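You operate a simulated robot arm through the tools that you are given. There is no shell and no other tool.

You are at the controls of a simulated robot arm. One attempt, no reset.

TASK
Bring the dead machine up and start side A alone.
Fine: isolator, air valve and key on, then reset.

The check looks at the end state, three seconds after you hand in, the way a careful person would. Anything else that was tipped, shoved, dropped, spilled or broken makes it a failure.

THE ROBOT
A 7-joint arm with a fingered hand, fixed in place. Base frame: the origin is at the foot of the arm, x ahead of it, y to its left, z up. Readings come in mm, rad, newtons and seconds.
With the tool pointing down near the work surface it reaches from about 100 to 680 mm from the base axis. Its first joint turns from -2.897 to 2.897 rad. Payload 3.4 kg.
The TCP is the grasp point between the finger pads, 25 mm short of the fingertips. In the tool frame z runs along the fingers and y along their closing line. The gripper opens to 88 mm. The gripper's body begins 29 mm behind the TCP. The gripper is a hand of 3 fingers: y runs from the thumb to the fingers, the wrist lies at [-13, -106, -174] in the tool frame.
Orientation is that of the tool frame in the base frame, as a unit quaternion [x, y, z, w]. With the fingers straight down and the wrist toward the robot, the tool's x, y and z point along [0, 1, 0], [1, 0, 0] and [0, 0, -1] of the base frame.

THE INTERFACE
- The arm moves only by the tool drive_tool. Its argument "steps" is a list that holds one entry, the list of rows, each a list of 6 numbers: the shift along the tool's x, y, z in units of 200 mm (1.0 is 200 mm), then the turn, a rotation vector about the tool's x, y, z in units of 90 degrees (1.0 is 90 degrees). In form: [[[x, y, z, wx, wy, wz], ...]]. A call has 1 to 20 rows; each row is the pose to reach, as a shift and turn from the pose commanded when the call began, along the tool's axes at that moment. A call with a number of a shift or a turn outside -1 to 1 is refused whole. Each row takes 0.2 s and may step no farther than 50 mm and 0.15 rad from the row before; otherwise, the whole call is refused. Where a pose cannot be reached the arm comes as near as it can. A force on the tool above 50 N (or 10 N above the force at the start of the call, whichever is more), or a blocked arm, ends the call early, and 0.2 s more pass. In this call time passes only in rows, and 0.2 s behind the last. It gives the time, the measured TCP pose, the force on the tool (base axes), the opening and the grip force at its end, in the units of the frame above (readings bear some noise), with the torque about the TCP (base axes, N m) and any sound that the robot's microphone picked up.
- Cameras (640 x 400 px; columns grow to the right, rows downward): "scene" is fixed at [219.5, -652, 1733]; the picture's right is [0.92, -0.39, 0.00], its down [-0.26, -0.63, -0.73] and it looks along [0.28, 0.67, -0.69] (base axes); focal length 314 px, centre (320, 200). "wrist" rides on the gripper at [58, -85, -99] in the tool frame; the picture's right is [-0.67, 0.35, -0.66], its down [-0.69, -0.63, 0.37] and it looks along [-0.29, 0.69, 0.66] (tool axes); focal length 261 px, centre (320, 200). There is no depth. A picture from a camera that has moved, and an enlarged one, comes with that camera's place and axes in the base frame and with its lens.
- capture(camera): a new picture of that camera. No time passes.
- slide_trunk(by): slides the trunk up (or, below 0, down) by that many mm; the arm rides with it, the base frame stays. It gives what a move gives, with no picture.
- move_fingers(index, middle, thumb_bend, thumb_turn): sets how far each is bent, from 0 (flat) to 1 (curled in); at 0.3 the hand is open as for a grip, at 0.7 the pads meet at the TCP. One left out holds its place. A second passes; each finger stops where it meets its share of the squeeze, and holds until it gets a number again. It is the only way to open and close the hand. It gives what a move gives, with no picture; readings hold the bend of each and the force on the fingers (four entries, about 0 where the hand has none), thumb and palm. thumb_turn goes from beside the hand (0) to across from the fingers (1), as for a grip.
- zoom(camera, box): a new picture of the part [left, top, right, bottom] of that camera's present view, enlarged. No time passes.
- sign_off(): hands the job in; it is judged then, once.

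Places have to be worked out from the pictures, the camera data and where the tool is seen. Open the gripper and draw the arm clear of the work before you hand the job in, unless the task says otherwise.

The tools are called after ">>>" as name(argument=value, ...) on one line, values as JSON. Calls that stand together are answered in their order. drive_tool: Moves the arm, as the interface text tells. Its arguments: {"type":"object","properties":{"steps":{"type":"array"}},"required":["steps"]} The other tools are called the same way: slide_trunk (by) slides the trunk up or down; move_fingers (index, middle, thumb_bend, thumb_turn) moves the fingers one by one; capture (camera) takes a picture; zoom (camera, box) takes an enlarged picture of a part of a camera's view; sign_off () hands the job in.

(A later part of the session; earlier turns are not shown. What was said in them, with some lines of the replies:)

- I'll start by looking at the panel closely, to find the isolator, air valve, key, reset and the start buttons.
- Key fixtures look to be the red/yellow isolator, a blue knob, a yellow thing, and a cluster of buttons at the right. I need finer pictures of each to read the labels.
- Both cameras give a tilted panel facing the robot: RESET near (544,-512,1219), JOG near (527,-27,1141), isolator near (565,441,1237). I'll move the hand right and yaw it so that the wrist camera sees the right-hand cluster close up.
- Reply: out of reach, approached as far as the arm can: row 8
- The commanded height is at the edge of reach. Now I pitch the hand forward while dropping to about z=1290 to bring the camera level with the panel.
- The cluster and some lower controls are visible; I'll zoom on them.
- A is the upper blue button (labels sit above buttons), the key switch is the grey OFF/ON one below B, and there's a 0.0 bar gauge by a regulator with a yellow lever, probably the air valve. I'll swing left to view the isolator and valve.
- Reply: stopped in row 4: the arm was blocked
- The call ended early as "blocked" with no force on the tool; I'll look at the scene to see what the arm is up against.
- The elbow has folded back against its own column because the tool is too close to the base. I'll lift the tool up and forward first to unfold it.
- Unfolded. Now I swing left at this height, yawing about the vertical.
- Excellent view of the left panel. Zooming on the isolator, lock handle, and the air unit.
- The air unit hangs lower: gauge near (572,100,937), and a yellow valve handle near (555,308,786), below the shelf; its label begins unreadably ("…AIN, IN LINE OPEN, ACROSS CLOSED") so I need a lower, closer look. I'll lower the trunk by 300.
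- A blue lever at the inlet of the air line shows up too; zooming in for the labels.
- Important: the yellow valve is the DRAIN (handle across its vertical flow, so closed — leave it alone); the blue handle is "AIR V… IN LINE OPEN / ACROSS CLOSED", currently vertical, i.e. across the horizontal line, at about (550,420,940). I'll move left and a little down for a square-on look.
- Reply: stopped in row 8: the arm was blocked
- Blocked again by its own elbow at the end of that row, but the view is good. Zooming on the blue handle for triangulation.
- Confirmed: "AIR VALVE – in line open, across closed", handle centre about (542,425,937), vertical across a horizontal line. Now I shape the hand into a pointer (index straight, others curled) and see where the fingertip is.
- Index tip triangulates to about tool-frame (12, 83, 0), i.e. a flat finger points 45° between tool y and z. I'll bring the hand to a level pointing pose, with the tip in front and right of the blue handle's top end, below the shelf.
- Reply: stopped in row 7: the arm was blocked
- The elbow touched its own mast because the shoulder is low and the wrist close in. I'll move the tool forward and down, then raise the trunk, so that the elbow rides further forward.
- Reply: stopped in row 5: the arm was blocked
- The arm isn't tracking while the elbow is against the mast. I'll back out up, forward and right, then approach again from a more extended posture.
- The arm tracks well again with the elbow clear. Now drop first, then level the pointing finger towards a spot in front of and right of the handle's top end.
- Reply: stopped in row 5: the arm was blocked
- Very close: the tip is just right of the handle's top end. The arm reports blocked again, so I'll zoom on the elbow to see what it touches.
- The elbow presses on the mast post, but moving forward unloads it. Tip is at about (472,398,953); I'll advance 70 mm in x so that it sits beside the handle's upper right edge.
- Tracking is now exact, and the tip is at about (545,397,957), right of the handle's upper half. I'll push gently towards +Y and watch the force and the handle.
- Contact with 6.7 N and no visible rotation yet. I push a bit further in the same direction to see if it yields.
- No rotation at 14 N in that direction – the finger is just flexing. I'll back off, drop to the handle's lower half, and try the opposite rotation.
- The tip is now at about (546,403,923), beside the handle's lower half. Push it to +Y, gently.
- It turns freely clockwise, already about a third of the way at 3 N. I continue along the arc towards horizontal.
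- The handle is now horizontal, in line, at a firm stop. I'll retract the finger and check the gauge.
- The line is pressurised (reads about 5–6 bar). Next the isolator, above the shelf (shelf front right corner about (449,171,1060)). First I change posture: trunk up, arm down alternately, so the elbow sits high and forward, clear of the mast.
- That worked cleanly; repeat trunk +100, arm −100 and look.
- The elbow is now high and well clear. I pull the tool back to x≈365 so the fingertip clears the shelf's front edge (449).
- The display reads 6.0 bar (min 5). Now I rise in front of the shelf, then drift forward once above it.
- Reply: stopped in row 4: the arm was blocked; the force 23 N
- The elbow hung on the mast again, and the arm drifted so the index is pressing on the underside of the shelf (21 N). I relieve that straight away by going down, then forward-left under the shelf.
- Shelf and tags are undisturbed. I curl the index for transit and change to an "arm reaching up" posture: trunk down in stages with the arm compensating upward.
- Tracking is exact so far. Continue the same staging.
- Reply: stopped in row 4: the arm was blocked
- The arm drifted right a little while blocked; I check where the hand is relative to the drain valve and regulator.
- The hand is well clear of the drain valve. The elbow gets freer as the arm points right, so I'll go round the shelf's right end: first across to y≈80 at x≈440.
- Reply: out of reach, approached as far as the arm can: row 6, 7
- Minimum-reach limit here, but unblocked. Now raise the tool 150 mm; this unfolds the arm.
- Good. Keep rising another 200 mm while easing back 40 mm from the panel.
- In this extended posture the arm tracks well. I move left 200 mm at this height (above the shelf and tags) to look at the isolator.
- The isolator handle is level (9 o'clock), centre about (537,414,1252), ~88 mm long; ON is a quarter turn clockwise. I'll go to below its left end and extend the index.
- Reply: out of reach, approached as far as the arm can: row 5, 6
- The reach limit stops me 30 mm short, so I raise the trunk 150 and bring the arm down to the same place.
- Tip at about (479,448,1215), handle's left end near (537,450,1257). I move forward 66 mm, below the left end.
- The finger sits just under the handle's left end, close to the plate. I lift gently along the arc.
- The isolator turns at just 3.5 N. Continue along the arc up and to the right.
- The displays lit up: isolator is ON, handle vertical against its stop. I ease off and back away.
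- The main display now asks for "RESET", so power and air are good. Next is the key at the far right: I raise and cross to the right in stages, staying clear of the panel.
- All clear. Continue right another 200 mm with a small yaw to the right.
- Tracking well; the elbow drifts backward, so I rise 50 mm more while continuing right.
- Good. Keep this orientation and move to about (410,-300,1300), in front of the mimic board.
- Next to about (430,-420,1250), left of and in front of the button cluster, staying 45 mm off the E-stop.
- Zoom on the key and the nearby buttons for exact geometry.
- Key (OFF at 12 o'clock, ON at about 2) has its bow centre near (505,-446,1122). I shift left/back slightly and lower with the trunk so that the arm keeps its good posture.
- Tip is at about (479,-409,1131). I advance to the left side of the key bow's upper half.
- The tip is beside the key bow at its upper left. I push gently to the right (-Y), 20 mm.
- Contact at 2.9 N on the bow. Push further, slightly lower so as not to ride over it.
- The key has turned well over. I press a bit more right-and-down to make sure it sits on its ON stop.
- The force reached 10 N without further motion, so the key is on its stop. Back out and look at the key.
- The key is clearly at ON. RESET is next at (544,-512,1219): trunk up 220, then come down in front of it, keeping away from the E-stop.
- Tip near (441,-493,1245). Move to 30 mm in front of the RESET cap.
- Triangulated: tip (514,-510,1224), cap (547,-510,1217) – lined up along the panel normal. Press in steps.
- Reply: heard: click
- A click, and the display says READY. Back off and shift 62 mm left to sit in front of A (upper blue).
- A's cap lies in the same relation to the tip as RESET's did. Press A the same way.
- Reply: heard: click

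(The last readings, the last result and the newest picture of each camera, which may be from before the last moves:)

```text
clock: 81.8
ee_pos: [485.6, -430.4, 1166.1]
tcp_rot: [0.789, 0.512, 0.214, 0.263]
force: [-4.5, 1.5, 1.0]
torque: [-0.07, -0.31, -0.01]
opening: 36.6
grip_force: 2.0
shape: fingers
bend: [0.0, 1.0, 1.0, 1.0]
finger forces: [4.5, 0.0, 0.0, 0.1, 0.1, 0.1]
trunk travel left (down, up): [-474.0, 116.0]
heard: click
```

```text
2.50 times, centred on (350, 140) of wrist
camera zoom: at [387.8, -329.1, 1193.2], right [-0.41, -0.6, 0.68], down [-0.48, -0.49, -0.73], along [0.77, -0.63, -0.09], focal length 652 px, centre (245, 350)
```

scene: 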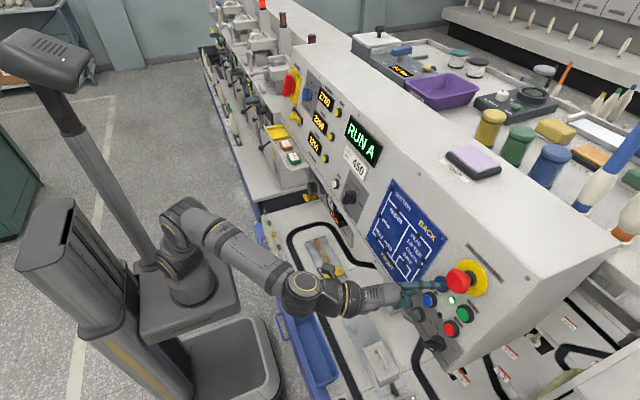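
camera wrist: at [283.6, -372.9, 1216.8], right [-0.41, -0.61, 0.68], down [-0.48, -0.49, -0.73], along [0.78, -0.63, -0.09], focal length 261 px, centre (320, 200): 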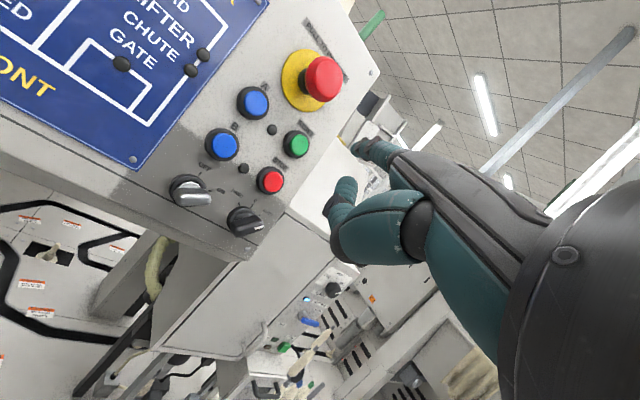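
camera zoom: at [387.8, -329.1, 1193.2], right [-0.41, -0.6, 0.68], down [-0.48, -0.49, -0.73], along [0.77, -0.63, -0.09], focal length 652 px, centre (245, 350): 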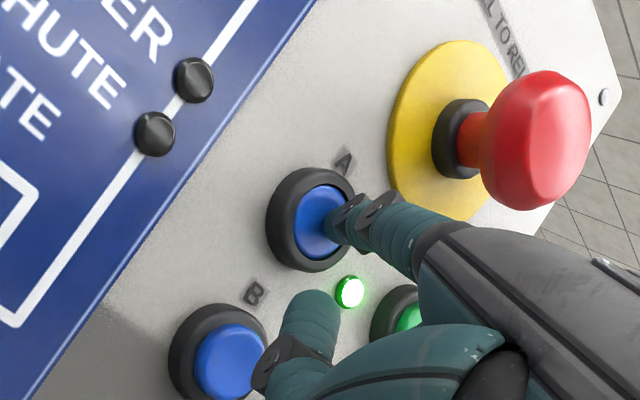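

RUN A is displayed, and only A's lamp is lit. Withdraw the finger along the normal, then back and up away from the panel.

>>> drive_tool(steps=[[[-0.0303, -0.0438, -0.0662, 0, 0, 0], [-0.0605, -0.0876, -0.1324, 0, 0, 0], [-0.023, -0.13, -0.265, 0, 0, 0], [0.0165, -0.1675, -0.3955, 0, 0, 0], [0.103, -0.11, -0.6, 0, 0, 0], [0.1885, -0.05, -0.803, 0, 0, 0]]])

>>> move_fingers(index=0.3, middle=0.3, thumb_bend=0.3, thumb_turn=1)

>>> capture(camera="scene")

>>> capture(camera="wrist")

>>> zoom(camera="scene", box=[230, 60, 390, 220])

>>> zoom(camera="scene", box=[340, 170, 500, 350])

```text
clock: 83.2
ee_pos: [396.7, -362.4, 1280.9]
tcp_rot: [0.789, 0.513, 0.214, 0.263]
force: [0.5, 0.5, 0.1]
torque: [0.04, -0.02, 0.03]
opening: 36.5
grip_force: 0.0
shape: fingers
bend: [0.0, 1.0, 1.0, 1.0]
finger forces: [0.0, 0.1, 0.1, 0.0, 0.0, 0.1]
trunk travel left (down, up): [-474.0, 116.0]
```

```text
clock: 84.2
ee_pos: [396.8, -363.1, 1281.2]
tcp_rot: [0.789, 0.513, 0.213, 0.263]
force: [0.5, 0.0, 0.5]
torque: [-0.02, -0.02, -0.01]
opening: 84.7
grip_force: 0.1
shape: fingers
bend: [0.3, 0.3, 0.3, 0.98]
finger forces: [0.0, 0.0, 0.0, 0.0, 0.1, 0.0]
trunk travel left (down, up): [-474.0, 116.0]
```

```text
taken
```

scene: 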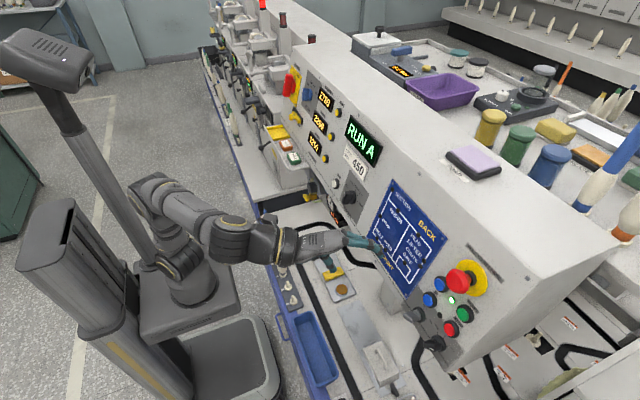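

```text
taken
camera wrist: at [299.4, -261.3, 1308.3], right [-0.41, -0.61, 0.68], down [-0.48, -0.49, -0.73], along [0.78, -0.63, -0.09], focal length 261 px, centre (320, 200)
```

wrist: 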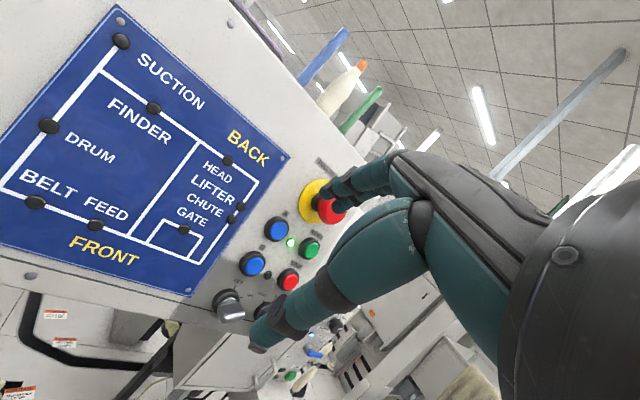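

```text
2.50 times, centred on (310, 140) of scene
camera zoom: at [219.5, -652.0, 1733.0], right [0.92, -0.39, 0.0], down [-0.26, -0.63, -0.73], along [0.28, 0.67, -0.69], focal length 784 px, centre (345, 350)
```

zoom: 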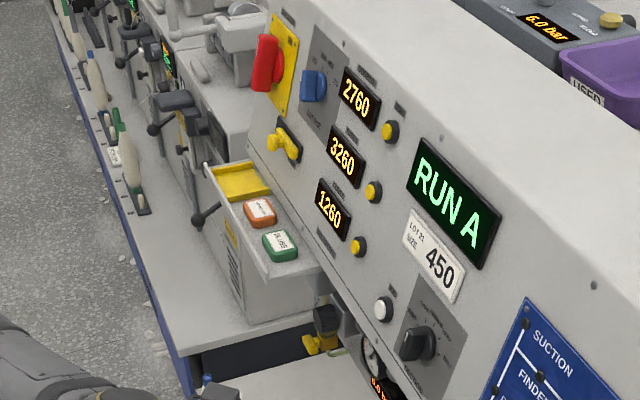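

```text
2.22 times, centred on (420, 260) of scene
camera zoom: at [219.5, -652.0, 1733.0], right [0.92, -0.39, 0.0], down [-0.26, -0.63, -0.73], along [0.28, 0.67, -0.69], focal length 697 px, centre (98, 67)
```

zoom: 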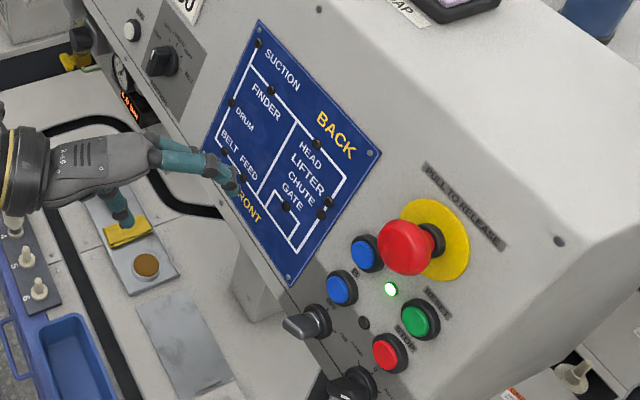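

RUN A is steady; the isolator, key, 6.0 bar, tags and other dials all look right. One more retreat to be well clear of the panel.

>>> drive_tool(steps=[[[0.0387, -0.0142, -0.0989, 0, 0, 0], [0.0774, -0.0284, -0.1978, 0, 0, 0], [0.1161, -0.0426, -0.2967, 0, 0, 0], [0.1548, -0.0568, -0.3956, 0, 0, 0], [0.1935, -0.071, -0.4945, 0, 0, 0]]])

>>> capture(camera="scene")

```text
clock: 85.4
ee_pos: [342.0, -298.6, 1352.3]
tcp_rot: [0.788, 0.514, 0.214, 0.263]
force: [0.7, -0.1, 0.2]
torque: [0.0, -0.01, -0.01]
opening: 84.5
grip_force: 0.1
shape: fingers
bend: [0.3, 0.3, 0.3, 0.98]
finger forces: [0.0, 0.0, 0.1, 0.0, 0.0, 0.0]
trunk travel left (down, up): [-474.0, 116.0]
```

```text
taken
```

scene: 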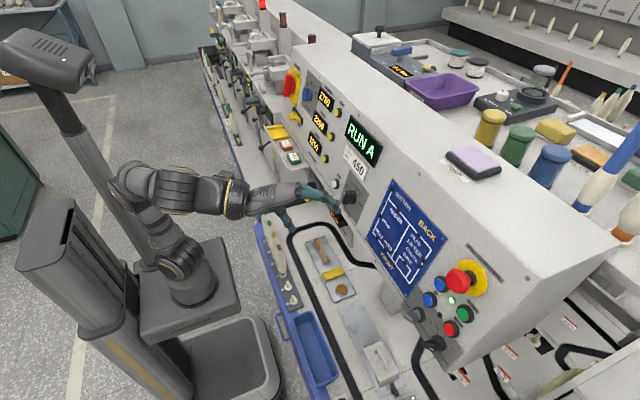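

The hand is open and clear, and the machine shows RUN A with only A's lamp lit. Handing in.

>>> sign_off()

```text
The job is handed in.
```

The machine is up and running on side A alone. When I handed in, the display read RUN A and only A's lamp was lit.

- **Air valve:** the blue handle is turned in line, and pressure reads 6.0 bar against the 5 bar minimum. The yellow handle below it is the drain, so I left it closed.
- **Isolator:** turned to ON; the displays lit up.
- **Key:** turned to ON, up against its stop.
- **Reset:** pressed once, and the display changed from RESET to READY.
- **Start:** pressed A once; B was not touched.

**Contact with the shelf:** the arm's elbow caught on its own mast several times. During one of those, the index finger pressed up under the tag shelf at about 21 N before I backed it off. The shelf and tags looked unmoved afterwards.

The hand is open and clear of the panel. The lot-size dial, lock slide and the other controls are as I found them.
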